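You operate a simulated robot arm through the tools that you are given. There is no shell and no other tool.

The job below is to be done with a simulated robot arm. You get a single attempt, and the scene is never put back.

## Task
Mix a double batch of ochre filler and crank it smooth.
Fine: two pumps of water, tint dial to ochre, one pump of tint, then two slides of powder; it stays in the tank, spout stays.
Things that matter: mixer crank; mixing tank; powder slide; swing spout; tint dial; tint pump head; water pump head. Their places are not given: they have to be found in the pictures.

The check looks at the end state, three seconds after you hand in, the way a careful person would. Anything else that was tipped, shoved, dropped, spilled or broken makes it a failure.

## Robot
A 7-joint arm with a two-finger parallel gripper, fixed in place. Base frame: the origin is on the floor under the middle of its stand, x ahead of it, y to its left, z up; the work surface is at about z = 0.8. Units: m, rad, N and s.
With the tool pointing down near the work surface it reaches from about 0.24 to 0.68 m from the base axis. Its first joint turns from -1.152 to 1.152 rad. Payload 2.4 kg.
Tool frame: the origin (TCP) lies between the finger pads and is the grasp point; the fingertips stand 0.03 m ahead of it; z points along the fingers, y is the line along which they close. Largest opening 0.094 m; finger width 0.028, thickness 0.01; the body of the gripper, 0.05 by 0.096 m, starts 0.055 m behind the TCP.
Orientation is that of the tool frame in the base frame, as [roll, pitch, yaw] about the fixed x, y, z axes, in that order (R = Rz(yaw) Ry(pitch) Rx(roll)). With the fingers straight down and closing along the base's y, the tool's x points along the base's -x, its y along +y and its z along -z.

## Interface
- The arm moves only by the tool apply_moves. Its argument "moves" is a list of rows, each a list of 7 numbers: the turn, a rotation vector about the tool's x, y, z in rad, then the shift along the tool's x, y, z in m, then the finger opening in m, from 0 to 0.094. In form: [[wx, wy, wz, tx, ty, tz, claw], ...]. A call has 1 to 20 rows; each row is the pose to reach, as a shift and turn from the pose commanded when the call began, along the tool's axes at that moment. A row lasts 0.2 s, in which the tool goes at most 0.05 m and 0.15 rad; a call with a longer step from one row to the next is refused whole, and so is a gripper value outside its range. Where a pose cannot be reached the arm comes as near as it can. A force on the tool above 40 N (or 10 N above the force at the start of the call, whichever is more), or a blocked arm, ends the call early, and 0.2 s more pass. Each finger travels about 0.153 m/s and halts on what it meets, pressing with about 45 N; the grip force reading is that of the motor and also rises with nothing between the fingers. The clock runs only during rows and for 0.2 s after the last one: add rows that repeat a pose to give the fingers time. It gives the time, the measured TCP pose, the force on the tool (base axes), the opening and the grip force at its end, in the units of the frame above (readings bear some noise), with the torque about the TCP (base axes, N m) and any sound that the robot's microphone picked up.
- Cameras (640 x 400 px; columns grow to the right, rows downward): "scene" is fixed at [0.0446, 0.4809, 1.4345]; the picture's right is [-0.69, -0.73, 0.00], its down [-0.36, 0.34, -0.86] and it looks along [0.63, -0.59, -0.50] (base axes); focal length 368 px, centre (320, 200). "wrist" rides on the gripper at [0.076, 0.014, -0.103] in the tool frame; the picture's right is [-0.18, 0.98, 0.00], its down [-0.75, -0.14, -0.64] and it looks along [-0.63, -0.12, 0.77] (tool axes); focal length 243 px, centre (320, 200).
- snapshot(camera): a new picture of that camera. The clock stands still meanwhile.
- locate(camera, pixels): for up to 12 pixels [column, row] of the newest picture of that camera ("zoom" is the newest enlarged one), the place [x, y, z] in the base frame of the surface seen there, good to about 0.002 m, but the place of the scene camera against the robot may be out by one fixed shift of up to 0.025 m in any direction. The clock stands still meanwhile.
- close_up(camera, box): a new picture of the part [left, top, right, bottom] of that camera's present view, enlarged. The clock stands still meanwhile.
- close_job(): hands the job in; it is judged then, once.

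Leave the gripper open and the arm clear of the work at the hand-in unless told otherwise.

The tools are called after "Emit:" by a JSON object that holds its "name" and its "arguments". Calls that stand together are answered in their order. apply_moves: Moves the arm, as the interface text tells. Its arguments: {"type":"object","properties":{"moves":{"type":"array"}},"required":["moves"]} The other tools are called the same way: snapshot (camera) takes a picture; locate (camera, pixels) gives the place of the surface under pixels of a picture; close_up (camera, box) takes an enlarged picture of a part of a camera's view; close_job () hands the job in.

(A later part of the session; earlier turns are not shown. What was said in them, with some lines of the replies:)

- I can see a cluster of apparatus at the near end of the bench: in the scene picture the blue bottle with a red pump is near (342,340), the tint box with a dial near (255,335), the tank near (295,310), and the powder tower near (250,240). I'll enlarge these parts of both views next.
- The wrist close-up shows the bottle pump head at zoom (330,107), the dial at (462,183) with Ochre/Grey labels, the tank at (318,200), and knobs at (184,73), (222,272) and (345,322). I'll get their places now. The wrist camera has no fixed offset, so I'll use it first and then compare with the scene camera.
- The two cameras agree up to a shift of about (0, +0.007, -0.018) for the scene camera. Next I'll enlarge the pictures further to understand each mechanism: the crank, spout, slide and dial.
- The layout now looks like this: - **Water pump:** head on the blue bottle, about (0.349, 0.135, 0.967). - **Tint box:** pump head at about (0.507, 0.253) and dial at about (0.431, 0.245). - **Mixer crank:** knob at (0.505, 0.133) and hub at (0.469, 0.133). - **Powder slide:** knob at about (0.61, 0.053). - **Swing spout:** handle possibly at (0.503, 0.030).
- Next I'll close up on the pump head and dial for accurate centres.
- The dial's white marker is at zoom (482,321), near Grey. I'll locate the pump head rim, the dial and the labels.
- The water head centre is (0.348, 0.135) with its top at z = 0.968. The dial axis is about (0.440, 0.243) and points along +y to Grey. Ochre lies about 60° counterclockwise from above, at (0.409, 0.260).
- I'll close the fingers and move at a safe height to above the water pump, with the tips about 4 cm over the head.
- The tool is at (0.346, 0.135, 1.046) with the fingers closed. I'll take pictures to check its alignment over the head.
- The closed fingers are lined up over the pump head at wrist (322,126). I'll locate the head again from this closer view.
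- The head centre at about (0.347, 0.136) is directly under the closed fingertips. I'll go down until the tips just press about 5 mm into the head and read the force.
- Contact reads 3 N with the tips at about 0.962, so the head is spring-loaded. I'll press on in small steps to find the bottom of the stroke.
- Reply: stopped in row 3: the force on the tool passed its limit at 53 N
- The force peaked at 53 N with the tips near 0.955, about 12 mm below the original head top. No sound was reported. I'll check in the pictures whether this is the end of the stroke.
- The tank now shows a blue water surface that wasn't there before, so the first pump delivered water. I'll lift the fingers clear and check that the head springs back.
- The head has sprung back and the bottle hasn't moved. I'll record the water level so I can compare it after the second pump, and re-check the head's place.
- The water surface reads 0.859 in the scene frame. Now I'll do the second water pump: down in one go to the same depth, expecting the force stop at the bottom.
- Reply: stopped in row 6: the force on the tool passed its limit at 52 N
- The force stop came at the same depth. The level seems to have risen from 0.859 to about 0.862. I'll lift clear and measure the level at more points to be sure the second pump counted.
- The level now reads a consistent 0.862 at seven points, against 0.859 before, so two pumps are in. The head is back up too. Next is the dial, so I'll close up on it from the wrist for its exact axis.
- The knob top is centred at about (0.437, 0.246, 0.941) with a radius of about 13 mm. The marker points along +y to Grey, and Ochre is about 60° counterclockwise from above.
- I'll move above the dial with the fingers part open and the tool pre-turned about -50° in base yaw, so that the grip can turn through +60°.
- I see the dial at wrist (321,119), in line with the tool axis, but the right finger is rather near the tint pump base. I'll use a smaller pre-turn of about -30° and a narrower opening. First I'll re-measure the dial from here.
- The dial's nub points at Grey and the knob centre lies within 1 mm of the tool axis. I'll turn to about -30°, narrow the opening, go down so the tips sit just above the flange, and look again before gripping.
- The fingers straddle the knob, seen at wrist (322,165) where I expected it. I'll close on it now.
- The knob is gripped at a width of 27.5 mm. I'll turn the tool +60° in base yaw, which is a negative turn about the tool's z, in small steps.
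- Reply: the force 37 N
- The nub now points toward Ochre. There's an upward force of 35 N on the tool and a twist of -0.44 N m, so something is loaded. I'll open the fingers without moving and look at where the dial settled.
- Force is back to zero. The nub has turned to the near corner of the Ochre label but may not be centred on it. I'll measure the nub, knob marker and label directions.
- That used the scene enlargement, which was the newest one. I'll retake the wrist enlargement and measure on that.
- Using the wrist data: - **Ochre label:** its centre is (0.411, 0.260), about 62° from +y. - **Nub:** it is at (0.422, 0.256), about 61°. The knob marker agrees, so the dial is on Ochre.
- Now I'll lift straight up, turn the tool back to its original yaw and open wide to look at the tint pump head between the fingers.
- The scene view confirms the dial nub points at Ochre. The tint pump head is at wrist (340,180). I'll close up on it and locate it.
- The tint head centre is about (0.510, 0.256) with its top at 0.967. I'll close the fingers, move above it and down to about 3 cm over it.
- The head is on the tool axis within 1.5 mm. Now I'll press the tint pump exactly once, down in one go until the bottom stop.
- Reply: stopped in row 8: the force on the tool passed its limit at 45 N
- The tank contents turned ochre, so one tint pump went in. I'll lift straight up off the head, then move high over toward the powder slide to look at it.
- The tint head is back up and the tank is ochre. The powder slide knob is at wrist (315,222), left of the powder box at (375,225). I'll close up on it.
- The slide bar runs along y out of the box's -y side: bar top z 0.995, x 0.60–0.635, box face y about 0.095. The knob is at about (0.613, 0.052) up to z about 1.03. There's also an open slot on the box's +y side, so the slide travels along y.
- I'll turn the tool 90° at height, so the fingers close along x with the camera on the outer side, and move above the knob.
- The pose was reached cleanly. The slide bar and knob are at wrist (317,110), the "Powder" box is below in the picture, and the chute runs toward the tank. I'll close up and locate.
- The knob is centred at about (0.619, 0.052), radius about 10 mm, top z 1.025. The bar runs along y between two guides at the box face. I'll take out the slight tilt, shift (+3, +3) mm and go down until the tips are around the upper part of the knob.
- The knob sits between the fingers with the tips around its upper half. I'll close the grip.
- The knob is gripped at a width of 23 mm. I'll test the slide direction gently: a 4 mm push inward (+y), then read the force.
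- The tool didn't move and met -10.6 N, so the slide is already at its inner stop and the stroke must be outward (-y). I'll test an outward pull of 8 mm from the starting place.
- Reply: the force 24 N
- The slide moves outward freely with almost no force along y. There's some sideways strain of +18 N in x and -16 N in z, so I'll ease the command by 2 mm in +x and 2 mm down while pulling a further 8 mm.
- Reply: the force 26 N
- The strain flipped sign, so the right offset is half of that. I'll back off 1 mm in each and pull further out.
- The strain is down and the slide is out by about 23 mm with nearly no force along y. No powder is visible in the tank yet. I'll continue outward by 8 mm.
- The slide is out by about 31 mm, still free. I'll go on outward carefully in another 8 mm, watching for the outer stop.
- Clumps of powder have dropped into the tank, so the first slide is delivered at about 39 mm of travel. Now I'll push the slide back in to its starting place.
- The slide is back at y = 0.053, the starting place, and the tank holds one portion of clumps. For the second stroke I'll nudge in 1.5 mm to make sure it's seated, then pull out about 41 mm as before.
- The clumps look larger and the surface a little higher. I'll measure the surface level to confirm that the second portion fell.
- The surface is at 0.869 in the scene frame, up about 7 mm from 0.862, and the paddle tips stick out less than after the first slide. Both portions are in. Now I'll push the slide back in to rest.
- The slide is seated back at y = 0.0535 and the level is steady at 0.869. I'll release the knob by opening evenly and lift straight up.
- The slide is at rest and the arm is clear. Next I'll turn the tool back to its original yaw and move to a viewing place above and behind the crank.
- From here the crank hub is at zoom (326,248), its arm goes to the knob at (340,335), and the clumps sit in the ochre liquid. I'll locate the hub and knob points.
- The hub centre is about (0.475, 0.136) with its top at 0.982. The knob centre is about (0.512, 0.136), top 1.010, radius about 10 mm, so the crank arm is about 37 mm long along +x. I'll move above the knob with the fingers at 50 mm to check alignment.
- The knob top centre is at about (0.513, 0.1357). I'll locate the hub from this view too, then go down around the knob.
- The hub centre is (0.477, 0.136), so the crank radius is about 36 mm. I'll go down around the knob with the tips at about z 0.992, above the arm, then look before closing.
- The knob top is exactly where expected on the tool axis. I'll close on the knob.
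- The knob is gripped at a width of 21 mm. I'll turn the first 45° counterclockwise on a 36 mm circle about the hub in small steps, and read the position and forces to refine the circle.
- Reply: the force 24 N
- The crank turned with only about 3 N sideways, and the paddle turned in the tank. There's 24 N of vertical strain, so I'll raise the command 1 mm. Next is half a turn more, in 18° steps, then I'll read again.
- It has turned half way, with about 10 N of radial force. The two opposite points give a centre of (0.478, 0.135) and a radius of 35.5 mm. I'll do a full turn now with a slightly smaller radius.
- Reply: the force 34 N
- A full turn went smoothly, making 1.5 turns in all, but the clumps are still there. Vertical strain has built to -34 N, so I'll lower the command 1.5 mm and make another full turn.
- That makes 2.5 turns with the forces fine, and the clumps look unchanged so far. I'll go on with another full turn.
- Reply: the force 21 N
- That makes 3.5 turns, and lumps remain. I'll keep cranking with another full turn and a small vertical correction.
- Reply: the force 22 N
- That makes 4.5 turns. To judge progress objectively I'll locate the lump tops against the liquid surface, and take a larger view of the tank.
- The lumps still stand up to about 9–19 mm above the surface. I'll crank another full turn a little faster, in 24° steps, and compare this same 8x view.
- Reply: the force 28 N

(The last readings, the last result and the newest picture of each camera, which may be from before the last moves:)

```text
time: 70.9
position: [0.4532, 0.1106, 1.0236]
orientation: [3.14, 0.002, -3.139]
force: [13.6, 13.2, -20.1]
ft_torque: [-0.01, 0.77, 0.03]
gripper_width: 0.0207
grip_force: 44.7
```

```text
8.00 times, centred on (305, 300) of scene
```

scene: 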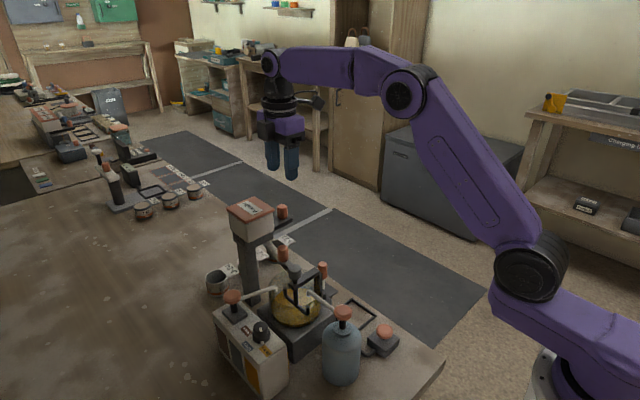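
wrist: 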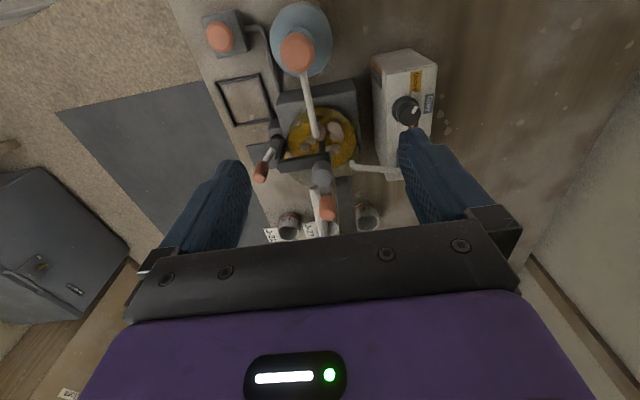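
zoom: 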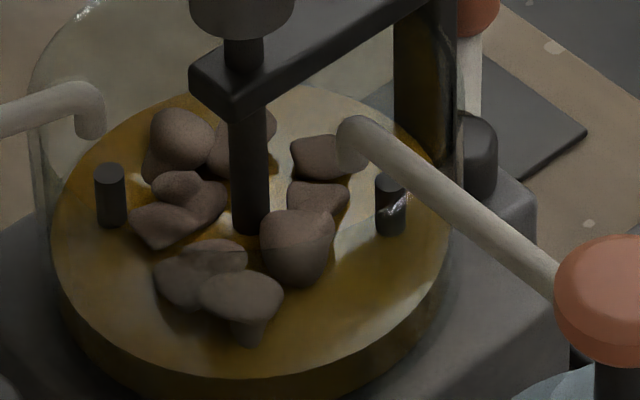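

No visible change yet after 5.5 turns. The radial force of about 19 N says my circle is slightly too big, so I'll use 35.1 mm. I'll turn 480° more and look again.

Emit:
{"name": "apply_moves", "arguments": {"moves": [[0, 0, 0, -0.01259, -0.0076, 0.0003, 0.01], [0, 0, 0, -0.02701, -0.00988, 0.0004, 0.01], [0, 0, 0, -0.04111, -0.0061, 0.0004, 0.01], [0, 0, 0, -0.05245, 0.00308, 0.0004, 0.01], [0, 0, 0, -0.05907, 0.01609, 0.0004, 0.01], [0, 0, 0, -0.05984, 0.03066, 0.0004, 0.01], [0, 0, 0, -0.05461, 0.04429, 0.0004, 0.01], [0, 0, 0, -0.04429, 0.05461, 0.0004, 0.01], [0, 0, 0, -0.03066, 0.05984, 0.0004, 0.01], [0, 0, 0, -0.01609, 0.05907, 0.0004, 0.01], [0, 0, 0, -0.00308, 0.05245, 0.0004, 0.01], [0, 0, 0, 0.0061, 0.04111, 0.0004, 0.01], [0, 0, 0, 0.00988, 0.02701, 0.0004, 0.01], [0, 0, 0, 0.0076, 0.01259, 0.0004, 0.01], [0, 0, 0, -0.00035, 0.00035, 0.0004, 0.01], [0, 0, 0, -0.01259, -0.0076, 0.0004, 0.01], [0, 0, 0, -0.02701, -0.00988, 0.0004, 0.01], [0, 0, 0, -0.04111, -0.0061, 0.0004, 0.01], [0, 0, 0, -0.05245, 0.00308, 0.0004, 0.01], [0, 0, 0, -0.05907, 0.01609, 0.0004, 0.01]]}}

Emit:
{"name": "close_up", "arguments": {"camera": "scene", "box": [265, 275, 345, 325]}}

```text
time: 75.1
position: [0.5119, 0.128, 1.0228]
orientation: [-3.141, 0.0, -3.141]
force: [-6.3, 1.1, 6.6]
ft_torque: [-0.34, -0.37, -0.02]
gripper_width: 0.0209
grip_force: 45.3
```

```text
8.00 times, centred on (305, 300) of scene
```

zoom: 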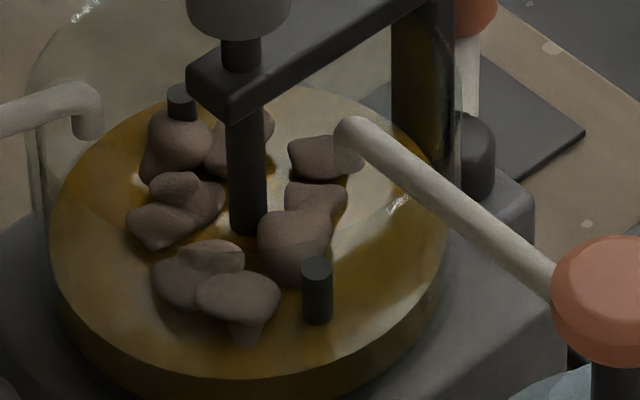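

About 6.8 turns are done and the lumps are still unchanged, with low forces. I'll continue the same way for another 480° before trying anything different.

Emit:
{"name": "apply_moves", "arguments": {"moves": [[0, 0, 0, -0.00077, 0.01457, 0, 0.01], [0, 0, 0, 0.00446, 0.0282, 0, 0.01], [0, 0, 0, 0.01478, 0.03852, 0, 0.01], [0, 0, 0, 0.02841, 0.04375, 0, 0.01], [0, 0, 0, 0.04298, 0.04298, 0, 0.01], [0, 0, 0, 0.05599, 0.03636, 0, 0.01], [0, 0, 0, 0.06517, 0.02502, 0, 0.01], [0, 0, 0, 0.06895, 0.01092, 0, 0.01], [0, 0, 0, 0.06667, -0.0035, 0, 0.01], [0, 0, 0, 0.05872, -0.01574, 0, 0.01], [0, 0, 0, 0.04648, -0.02369, 0, 0.01], [0, 0, 0, 0.03206, -0.02597, 0, 0.01], [0, 0, 0, 0.01796, -0.02219, 0, 0.01], [0, 0, 0, 0.00662, -0.01301, 0, 0.01], [0, 0, 0, 0.0, 0.0, 0, 0.01], [0, 0, 0, -0.00077, 0.01457, 0, 0.01], [0, 0, 0, 0.00446, 0.0282, 0, 0.01], [0, 0, 0, 0.01478, 0.03852, 0, 0.01], [0, 0, 0, 0.02841, 0.04375, 0, 0.01], [0, 0, 0, 0.04298, 0.04298, 0, 0.01]]}}

Emit:
{"name": "close_up", "arguments": {"camera": "scene", "box": [265, 275, 345, 325]}}

```text
time: 79.3
position: [0.4671, 0.1686, 1.0245]
orientation: [-3.14, -0.006, 3.141]
force: [-1.5, 5.0, -22.5]
ft_torque: [0.56, 0.25, 0.01]
gripper_width: 0.021
grip_force: 44.7
```

```text
8.00 times, centred on (305, 300) of scene
```

zoom: 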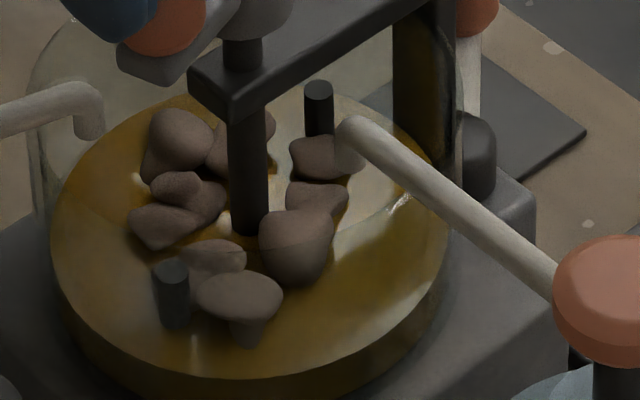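

After about 8 turns counterclockwise the lumps are exactly as before, so this direction may not be doing the mixing. I'll try clockwise at the same pace for 480° and watch for any change.

Emit:
{"name": "apply_moves", "arguments": {"moves": [[0, 0, 0, -0.01457, 0.00077, 0.0004, 0.01], [0, 0, 0, -0.0282, -0.00446, 0.0004, 0.01], [0, 0, 0, -0.03852, -0.01478, 0.0004, 0.01], [0, 0, 0, -0.04375, -0.02841, 0.0004, 0.01], [0, 0, 0, -0.04298, -0.04298, 0.0004, 0.01], [0, 0, 0, -0.03636, -0.05599, 0.0004, 0.01], [0, 0, 0, -0.02502, -0.06517, 0.0004, 0.01], [0, 0, 0, -0.01092, -0.06895, 0.0004, 0.01], [0, 0, 0, 0.0035, -0.06667, 0.0004, 0.01], [0, 0, 0, 0.01574, -0.05872, 0.0004, 0.01], [0, 0, 0, 0.02369, -0.04648, 0.0004, 0.01], [0, 0, 0, 0.02597, -0.03206, 0.0004, 0.01], [0, 0, 0, 0.02219, -0.01796, 0.0004, 0.01], [0, 0, 0, 0.01301, -0.00662, 0.0004, 0.01], [0, 0, 0, 0.0, 0.0, 0.0004, 0.01], [0, 0, 0, -0.01457, 0.00077, 0.0004, 0.01], [0, 0, 0, -0.0282, -0.00446, 0.0004, 0.01], [0, 0, 0, -0.03852, -0.01478, 0.0004, 0.01], [0, 0, 0, -0.04375, -0.02841, 0.0004, 0.01], [0, 0, 0, -0.04298, -0.04298, 0.0004, 0.01]]}}

Emit:
{"name": "close_up", "arguments": {"camera": "scene", "box": [265, 275, 345, 325]}}

```text
time: 83.5
position: [0.5116, 0.1241, 1.025]
orientation: [3.139, 0.007, 3.141]
force: [-4.4, 1.1, 33.6]
ft_torque: [-0.31, 0.33, 0.01]
gripper_width: 0.021
grip_force: 44.6
```

```text
8.00 times, centred on (305, 300) of scene
```

zoom: 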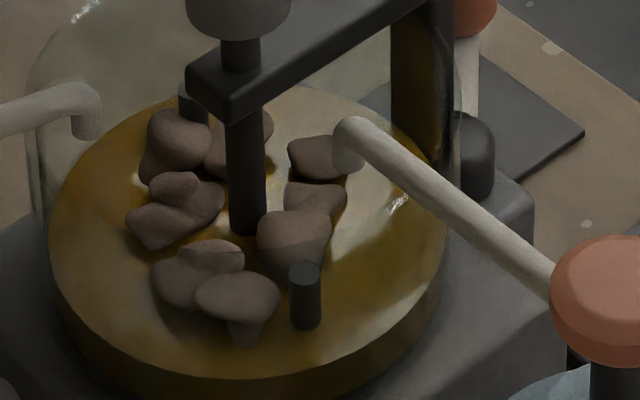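

There's no change clockwise either. Both trials were slow, about 2 rad/s, so the cranking may need to be brisker. I'll try two turns at about 3.1 rad/s with ramped ends. A force stop would simply end the call early.

Emit:
{"name": "apply_moves", "arguments": {"moves": [[0, 0, 0, -0.00176, 0.0122, -0.0007, 0.01], [0, 0, 0, 0.00688, 0.03257, -0.0007, 0.01], [0, 0, 0, 0.02585, 0.04396, -0.0007, 0.01], [0, 0, 0, 0.04789, 0.04203, -0.0007, 0.01], [0, 0, 0, 0.06459, 0.02752, -0.0007, 0.01], [0, 0, 0, 0.06956, 0.00596, -0.0007, 0.01], [0, 0, 0, 0.06092, -0.01441, -0.0007, 0.01], [0, 0, 0, 0.04195, -0.0258, -0.0007, 0.01], [0, 0, 0, 0.01991, -0.02387, -0.0007, 0.01], [0, 0, 0, 0.00321, -0.00936, -0.0007, 0.01], [0, 0, 0, -0.00176, 0.0122, -0.0007, 0.01], [0, 0, 0, 0.00688, 0.03257, -0.0007, 0.01], [0, 0, 0, 0.02585, 0.04396, -0.0007, 0.01], [0, 0, 0, 0.04789, 0.04203, -0.0007, 0.01], [0, 0, 0, 0.06459, 0.02752, -0.0007, 0.01], [0, 0, 0, 0.06956, 0.00596, -0.0007, 0.01], [0, 0, 0, 0.06092, -0.01441, -0.0007, 0.01], [0, 0, 0, 0.04195, -0.0258, -0.0007, 0.01], [0, 0, 0, 0.01991, -0.02387, -0.0007, 0.01], [0, 0, 0, 0.00996, -0.01659, -0.0007, 0.01]]}}

Emit:
{"name": "close_up", "arguments": {"camera": "scene", "box": [265, 275, 345, 325]}}

```text
time: 87.7
position: [0.501, 0.1083, 1.0248]
orientation: [-3.141, -0.008, -3.14]
force: [-7.1, 7.4, -28.1]
ft_torque: [0.64, 0.33, -0.02]
gripper_width: 0.0209
grip_force: 44.8
```

```text
8.00 times, centred on (305, 300) of scene
```

zoom: 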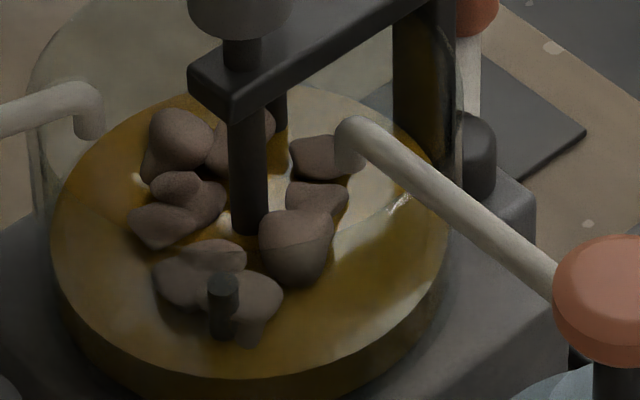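

Brisk counterclockwise turning works mechanically, with no force stop, but the lumps are unchanged. I only gave clockwise 1.3 turns before, so now I'll do a sustained clockwise run at the brisk pace, two turns per call.

Emit:
{"name": "apply_moves", "arguments": {"moves": [[0, 0, 0, 0.00995, -0.00728, 0.0005, 0.01], [0, 0, 0, 0.03199, -0.00921, 0.0005, 0.01], [0, 0, 0, 0.05096, 0.00218, 0.0005, 0.01], [0, 0, 0, 0.0596, 0.02255, 0.0005, 0.01], [0, 0, 0, 0.05463, 0.04411, 0.0005, 0.01], [0, 0, 0, 0.03793, 0.05862, 0.0005, 0.01], [0, 0, 0, 0.01589, 0.06055, 0.0005, 0.01], [0, 0, 0, -0.00308, 0.04916, 0.0005, 0.01], [0, 0, 0, -0.01172, 0.02879, 0.0005, 0.01], [0, 0, 0, -0.00675, 0.00723, 0.0005, 0.01], [0, 0, 0, 0.00995, -0.00728, 0.0005, 0.01], [0, 0, 0, 0.03199, -0.00921, 0.0005, 0.01], [0, 0, 0, 0.05096, 0.00218, 0.0005, 0.01], [0, 0, 0, 0.0596, 0.02255, 0.0005, 0.01], [0, 0, 0, 0.05463, 0.04411, 0.0005, 0.01], [0, 0, 0, 0.03793, 0.05862, 0.0005, 0.01], [0, 0, 0, 0.01589, 0.06055, 0.0005, 0.01], [0, 0, 0, -0.00308, 0.04916, 0.0005, 0.01], [0, 0, 0, -0.01172, 0.02879, 0.0005, 0.01], [0, 0, 0, -0.00996, 0.01659, 0.0005, 0.01]]}}

Emit:
{"name": "close_up", "arguments": {"camera": "scene", "box": [265, 275, 345, 325]}}

```text
time: 91.9
position: [0.512, 0.1247, 1.022]
orientation: [3.14, 0.003, -3.14]
force: [-6.9, 1.4, 39.5]
ft_torque: [-0.37, 0.15, 0.02]
gripper_width: 0.0211
grip_force: 45.1
```

```text
8.00 times, centred on (305, 300) of scene
```

zoom: 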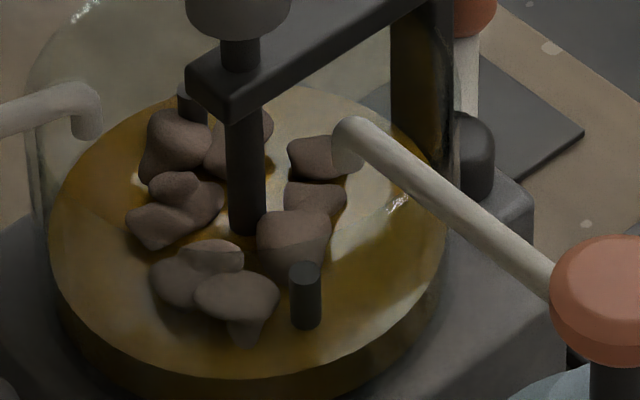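

The paddle follows and there's still no visible change, so I'll keep going clockwise with two more brisk turns and a small vertical correction.

Emit:
{"name": "apply_moves", "arguments": {"moves": [[0, 0, 0, 0.00457, -0.01145, -0.0005, 0.01], [0, 0, 0, 0.02224, -0.02477, -0.0005, 0.01], [0, 0, 0, 0.04437, -0.02516, -0.0005, 0.01], [0, 0, 0, 0.06249, -0.01247, -0.0005, 0.01], [0, 0, 0, 0.06969, 0.00846, -0.0005, 0.01], [0, 0, 0, 0.06323, 0.02961, -0.0005, 0.01], [0, 0, 0, 0.04556, 0.04293, -0.0005, 0.01], [0, 0, 0, 0.02343, 0.04332, -0.0005, 0.01], [0, 0, 0, 0.00531, 0.03063, -0.0005, 0.01], [0, 0, 0, -0.00189, 0.0097, -0.0005, 0.01], [0, 0, 0, 0.00457, -0.01145, -0.0005, 0.01], [0, 0, 0, 0.02224, -0.02477, -0.0005, 0.01], [0, 0, 0, 0.04437, -0.02516, -0.0005, 0.01], [0, 0, 0, 0.06249, -0.01247, -0.0005, 0.01], [0, 0, 0, 0.06969, 0.00846, -0.0005, 0.01], [0, 0, 0, 0.06323, 0.02961, -0.0005, 0.01], [0, 0, 0, 0.04556, 0.04293, -0.0005, 0.01], [0, 0, 0, 0.02343, 0.04332, -0.0005, 0.01], [0, 0, 0, 0.00531, 0.03063, -0.0005, 0.01], [0, 0, 0, 0.00033, 0.01934, -0.0005, 0.01]]}}

Emit:
{"name": "close_up", "arguments": {"camera": "scene", "box": [265, 275, 345, 325]}}

```text
time: 96.1
position: [0.513, 0.1435, 1.0224]
orientation: [3.14, -0.001, 3.141]
force: [-11.1, -3.1, 13.3]
ft_torque: [0.26, -0.48, 0.02]
gripper_width: 0.0211
grip_force: 45.0
```

```text
8.00 times, centred on (305, 300) of scene
```

zoom: 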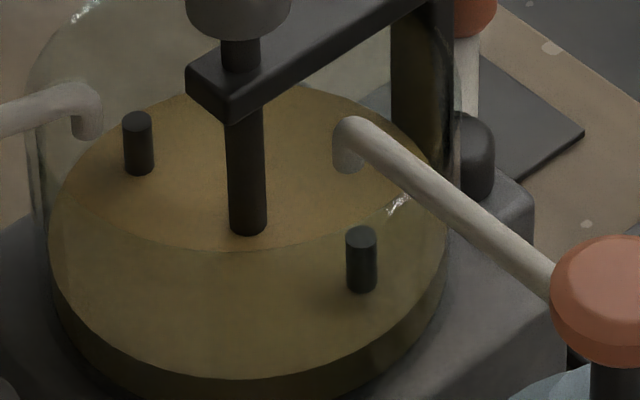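

The lumps are gone and the tank now shows an even, smooth ochre filler. I'll stop cranking, release the knob evenly and lift straight up.

Emit:
{"name": "apply_moves", "arguments": {"moves": [[0, 0, 0, 0, 0, 0, 0.03], [0, 0, 0, 0, 0, 0, 0.05], [0, 0, 0, 0, 0, -0.02, 0.05], [0, 0, 0, 0, 0, -0.05, 0.05], [0, 0, 0, 0, 0, -0.09, 0.05], [0, 0, 0, 0, 0, -0.13, 0.06], [0, 0, 0, 0, 0, -0.16, 0.08], [0, 0, 0, 0, 0, -0.16, 0.094]]}}

Emit:
{"name": "snapshot", "arguments": {"camera": "scene"}}

Emit:
{"name": "snapshot", "arguments": {"camera": "wrist"}}

```text
time: 97.9
position: [0.5139, 0.1433, 1.1798]
orientation: [3.14, -0.001, 3.142]
force: [-0.1, 0.1, 0.4]
ft_torque: [-0.01, -0.02, 0.02]
gripper_width: 0.0939
grip_force: 0.1
```

```text
taken
```

scene: 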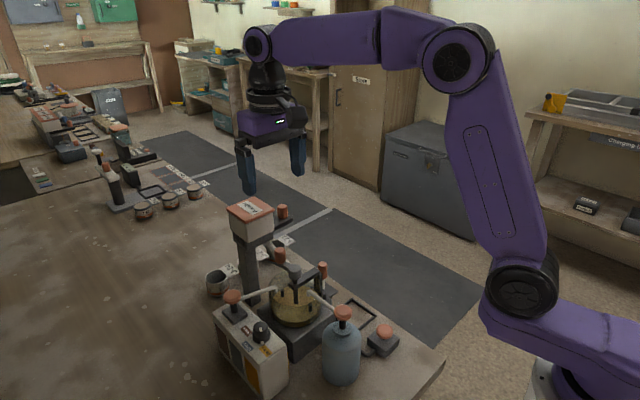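

```text
taken
```

wrist: 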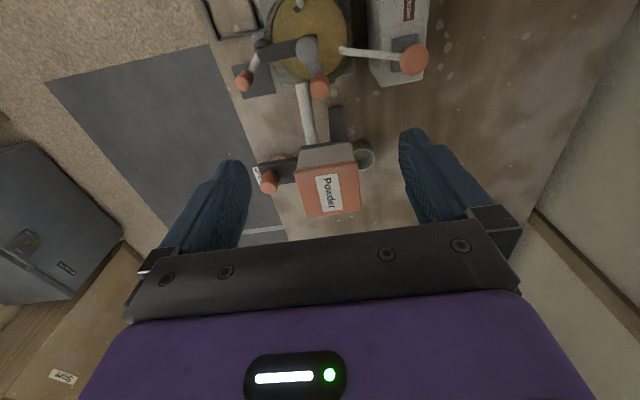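

The arm is clear at z = 1.18 and nothing was disturbed. I'll retreat to the starting place with the gripper open and make a final check of everything.

Emit:
{"name": "apply_moves", "arguments": {"moves": [[0, 0, 0, 0.035, -0.015, -0.007, 0.094], [0, 0, 0, 0.07, -0.03, -0.007, 0.094], [0, 0, 0, 0.105, -0.046, -0.007, 0.094], [0, 0, 0, 0.14, -0.062, -0.007, 0.094], [0, 0, 0, 0.178, -0.077, -0.007, 0.094], [0, 0, 0, 0.178, -0.077, -0.007, 0.094]]}}

Emit:
{"name": "close_up", "arguments": {"camera": "scene", "box": [190, 180, 430, 400]}}

Emit:
{"name": "close_up", "arguments": {"camera": "wrist", "box": [250, 20, 490, 240]}}

Emit:
{"name": "close_up", "arguments": {"camera": "scene", "box": [220, 270, 340, 370]}}

```text
time: 99.3
position: [0.3333, 0.0662, 1.1911]
orientation: [3.141, 0.0, -3.14]
force: [0.9, 0.2, 0.1]
ft_torque: [0.02, -0.01, 0.02]
gripper_width: 0.0941
grip_force: 0.0
```

```text
1.82 times, centred on (310, 290) of scene
```

zoom: 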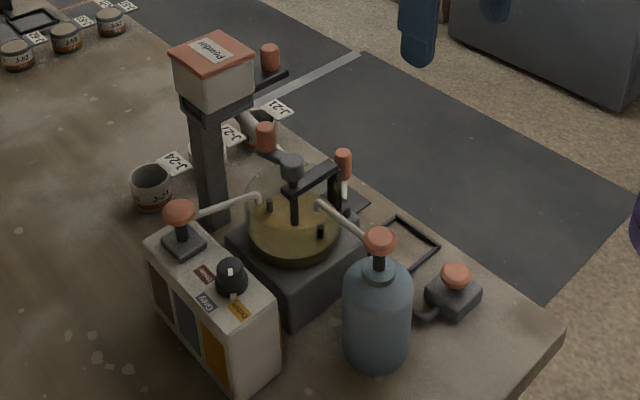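

```text
1.82 times, centred on (370, 130) of wrist
```

zoom: 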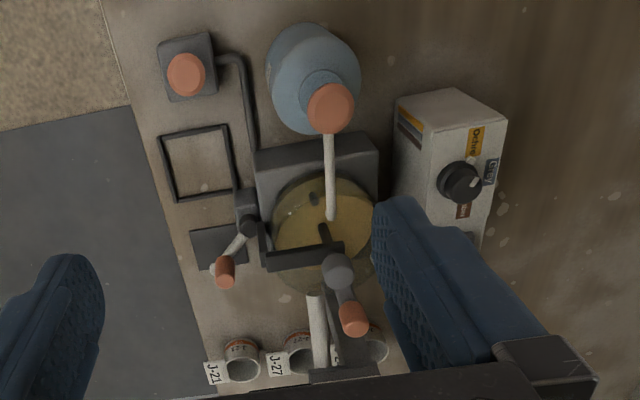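

```text
4.00 times, centred on (280, 320) of scene
```

zoom: 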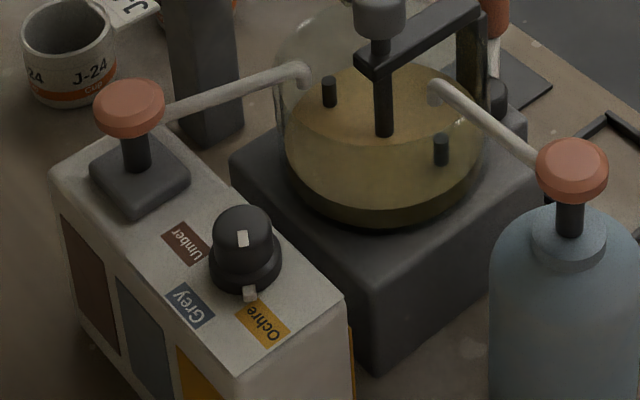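

The final check shows:
- **Filler:** smooth and evenly ochre in the tank.
- **Tint dial:** on Ochre.
- **Pump heads:** both back up.
- **Powder slide:** fully in.
- **Swing spout:** handle still at zoom (225,272), as at the start.
- **Surroundings:** cups, bottle and red-button block are where they were.
- **Arm:** clear of the work, gripper open.

I'm handing the job in now.

Emit:
{"name": "close_job", "arguments": {}}

```text
The job is handed in.
```

The double batch of ochre filler is mixed and smooth in the tank, and I've handed the job in; I haven't seen the verdict.

- **Water:** two pumps. The tank level rose about 3 mm on the second.
- **Tint:** dial turned from Grey to Ochre, then one pump. The liquid turned ochre straight away.
- **Powder:** two full slides, each out about 39 mm and back in. I saw the first portion of clumps drop. For the second I relied on the level (up about 7 mm in all) and on the clumps looking larger.
- **Cranking:** about 10 turns counterclockwise and 5 clockwise. The lumps didn't change until the end of a steady clockwise run, when they were gone.
- **Left as found:** the swing spout and the red-button block were not touched. The cups and bottle haven't moved, and I saw no spills.

I took "two pumps, one tint, two slides" as the full double batch, so I did not double those numbers again.
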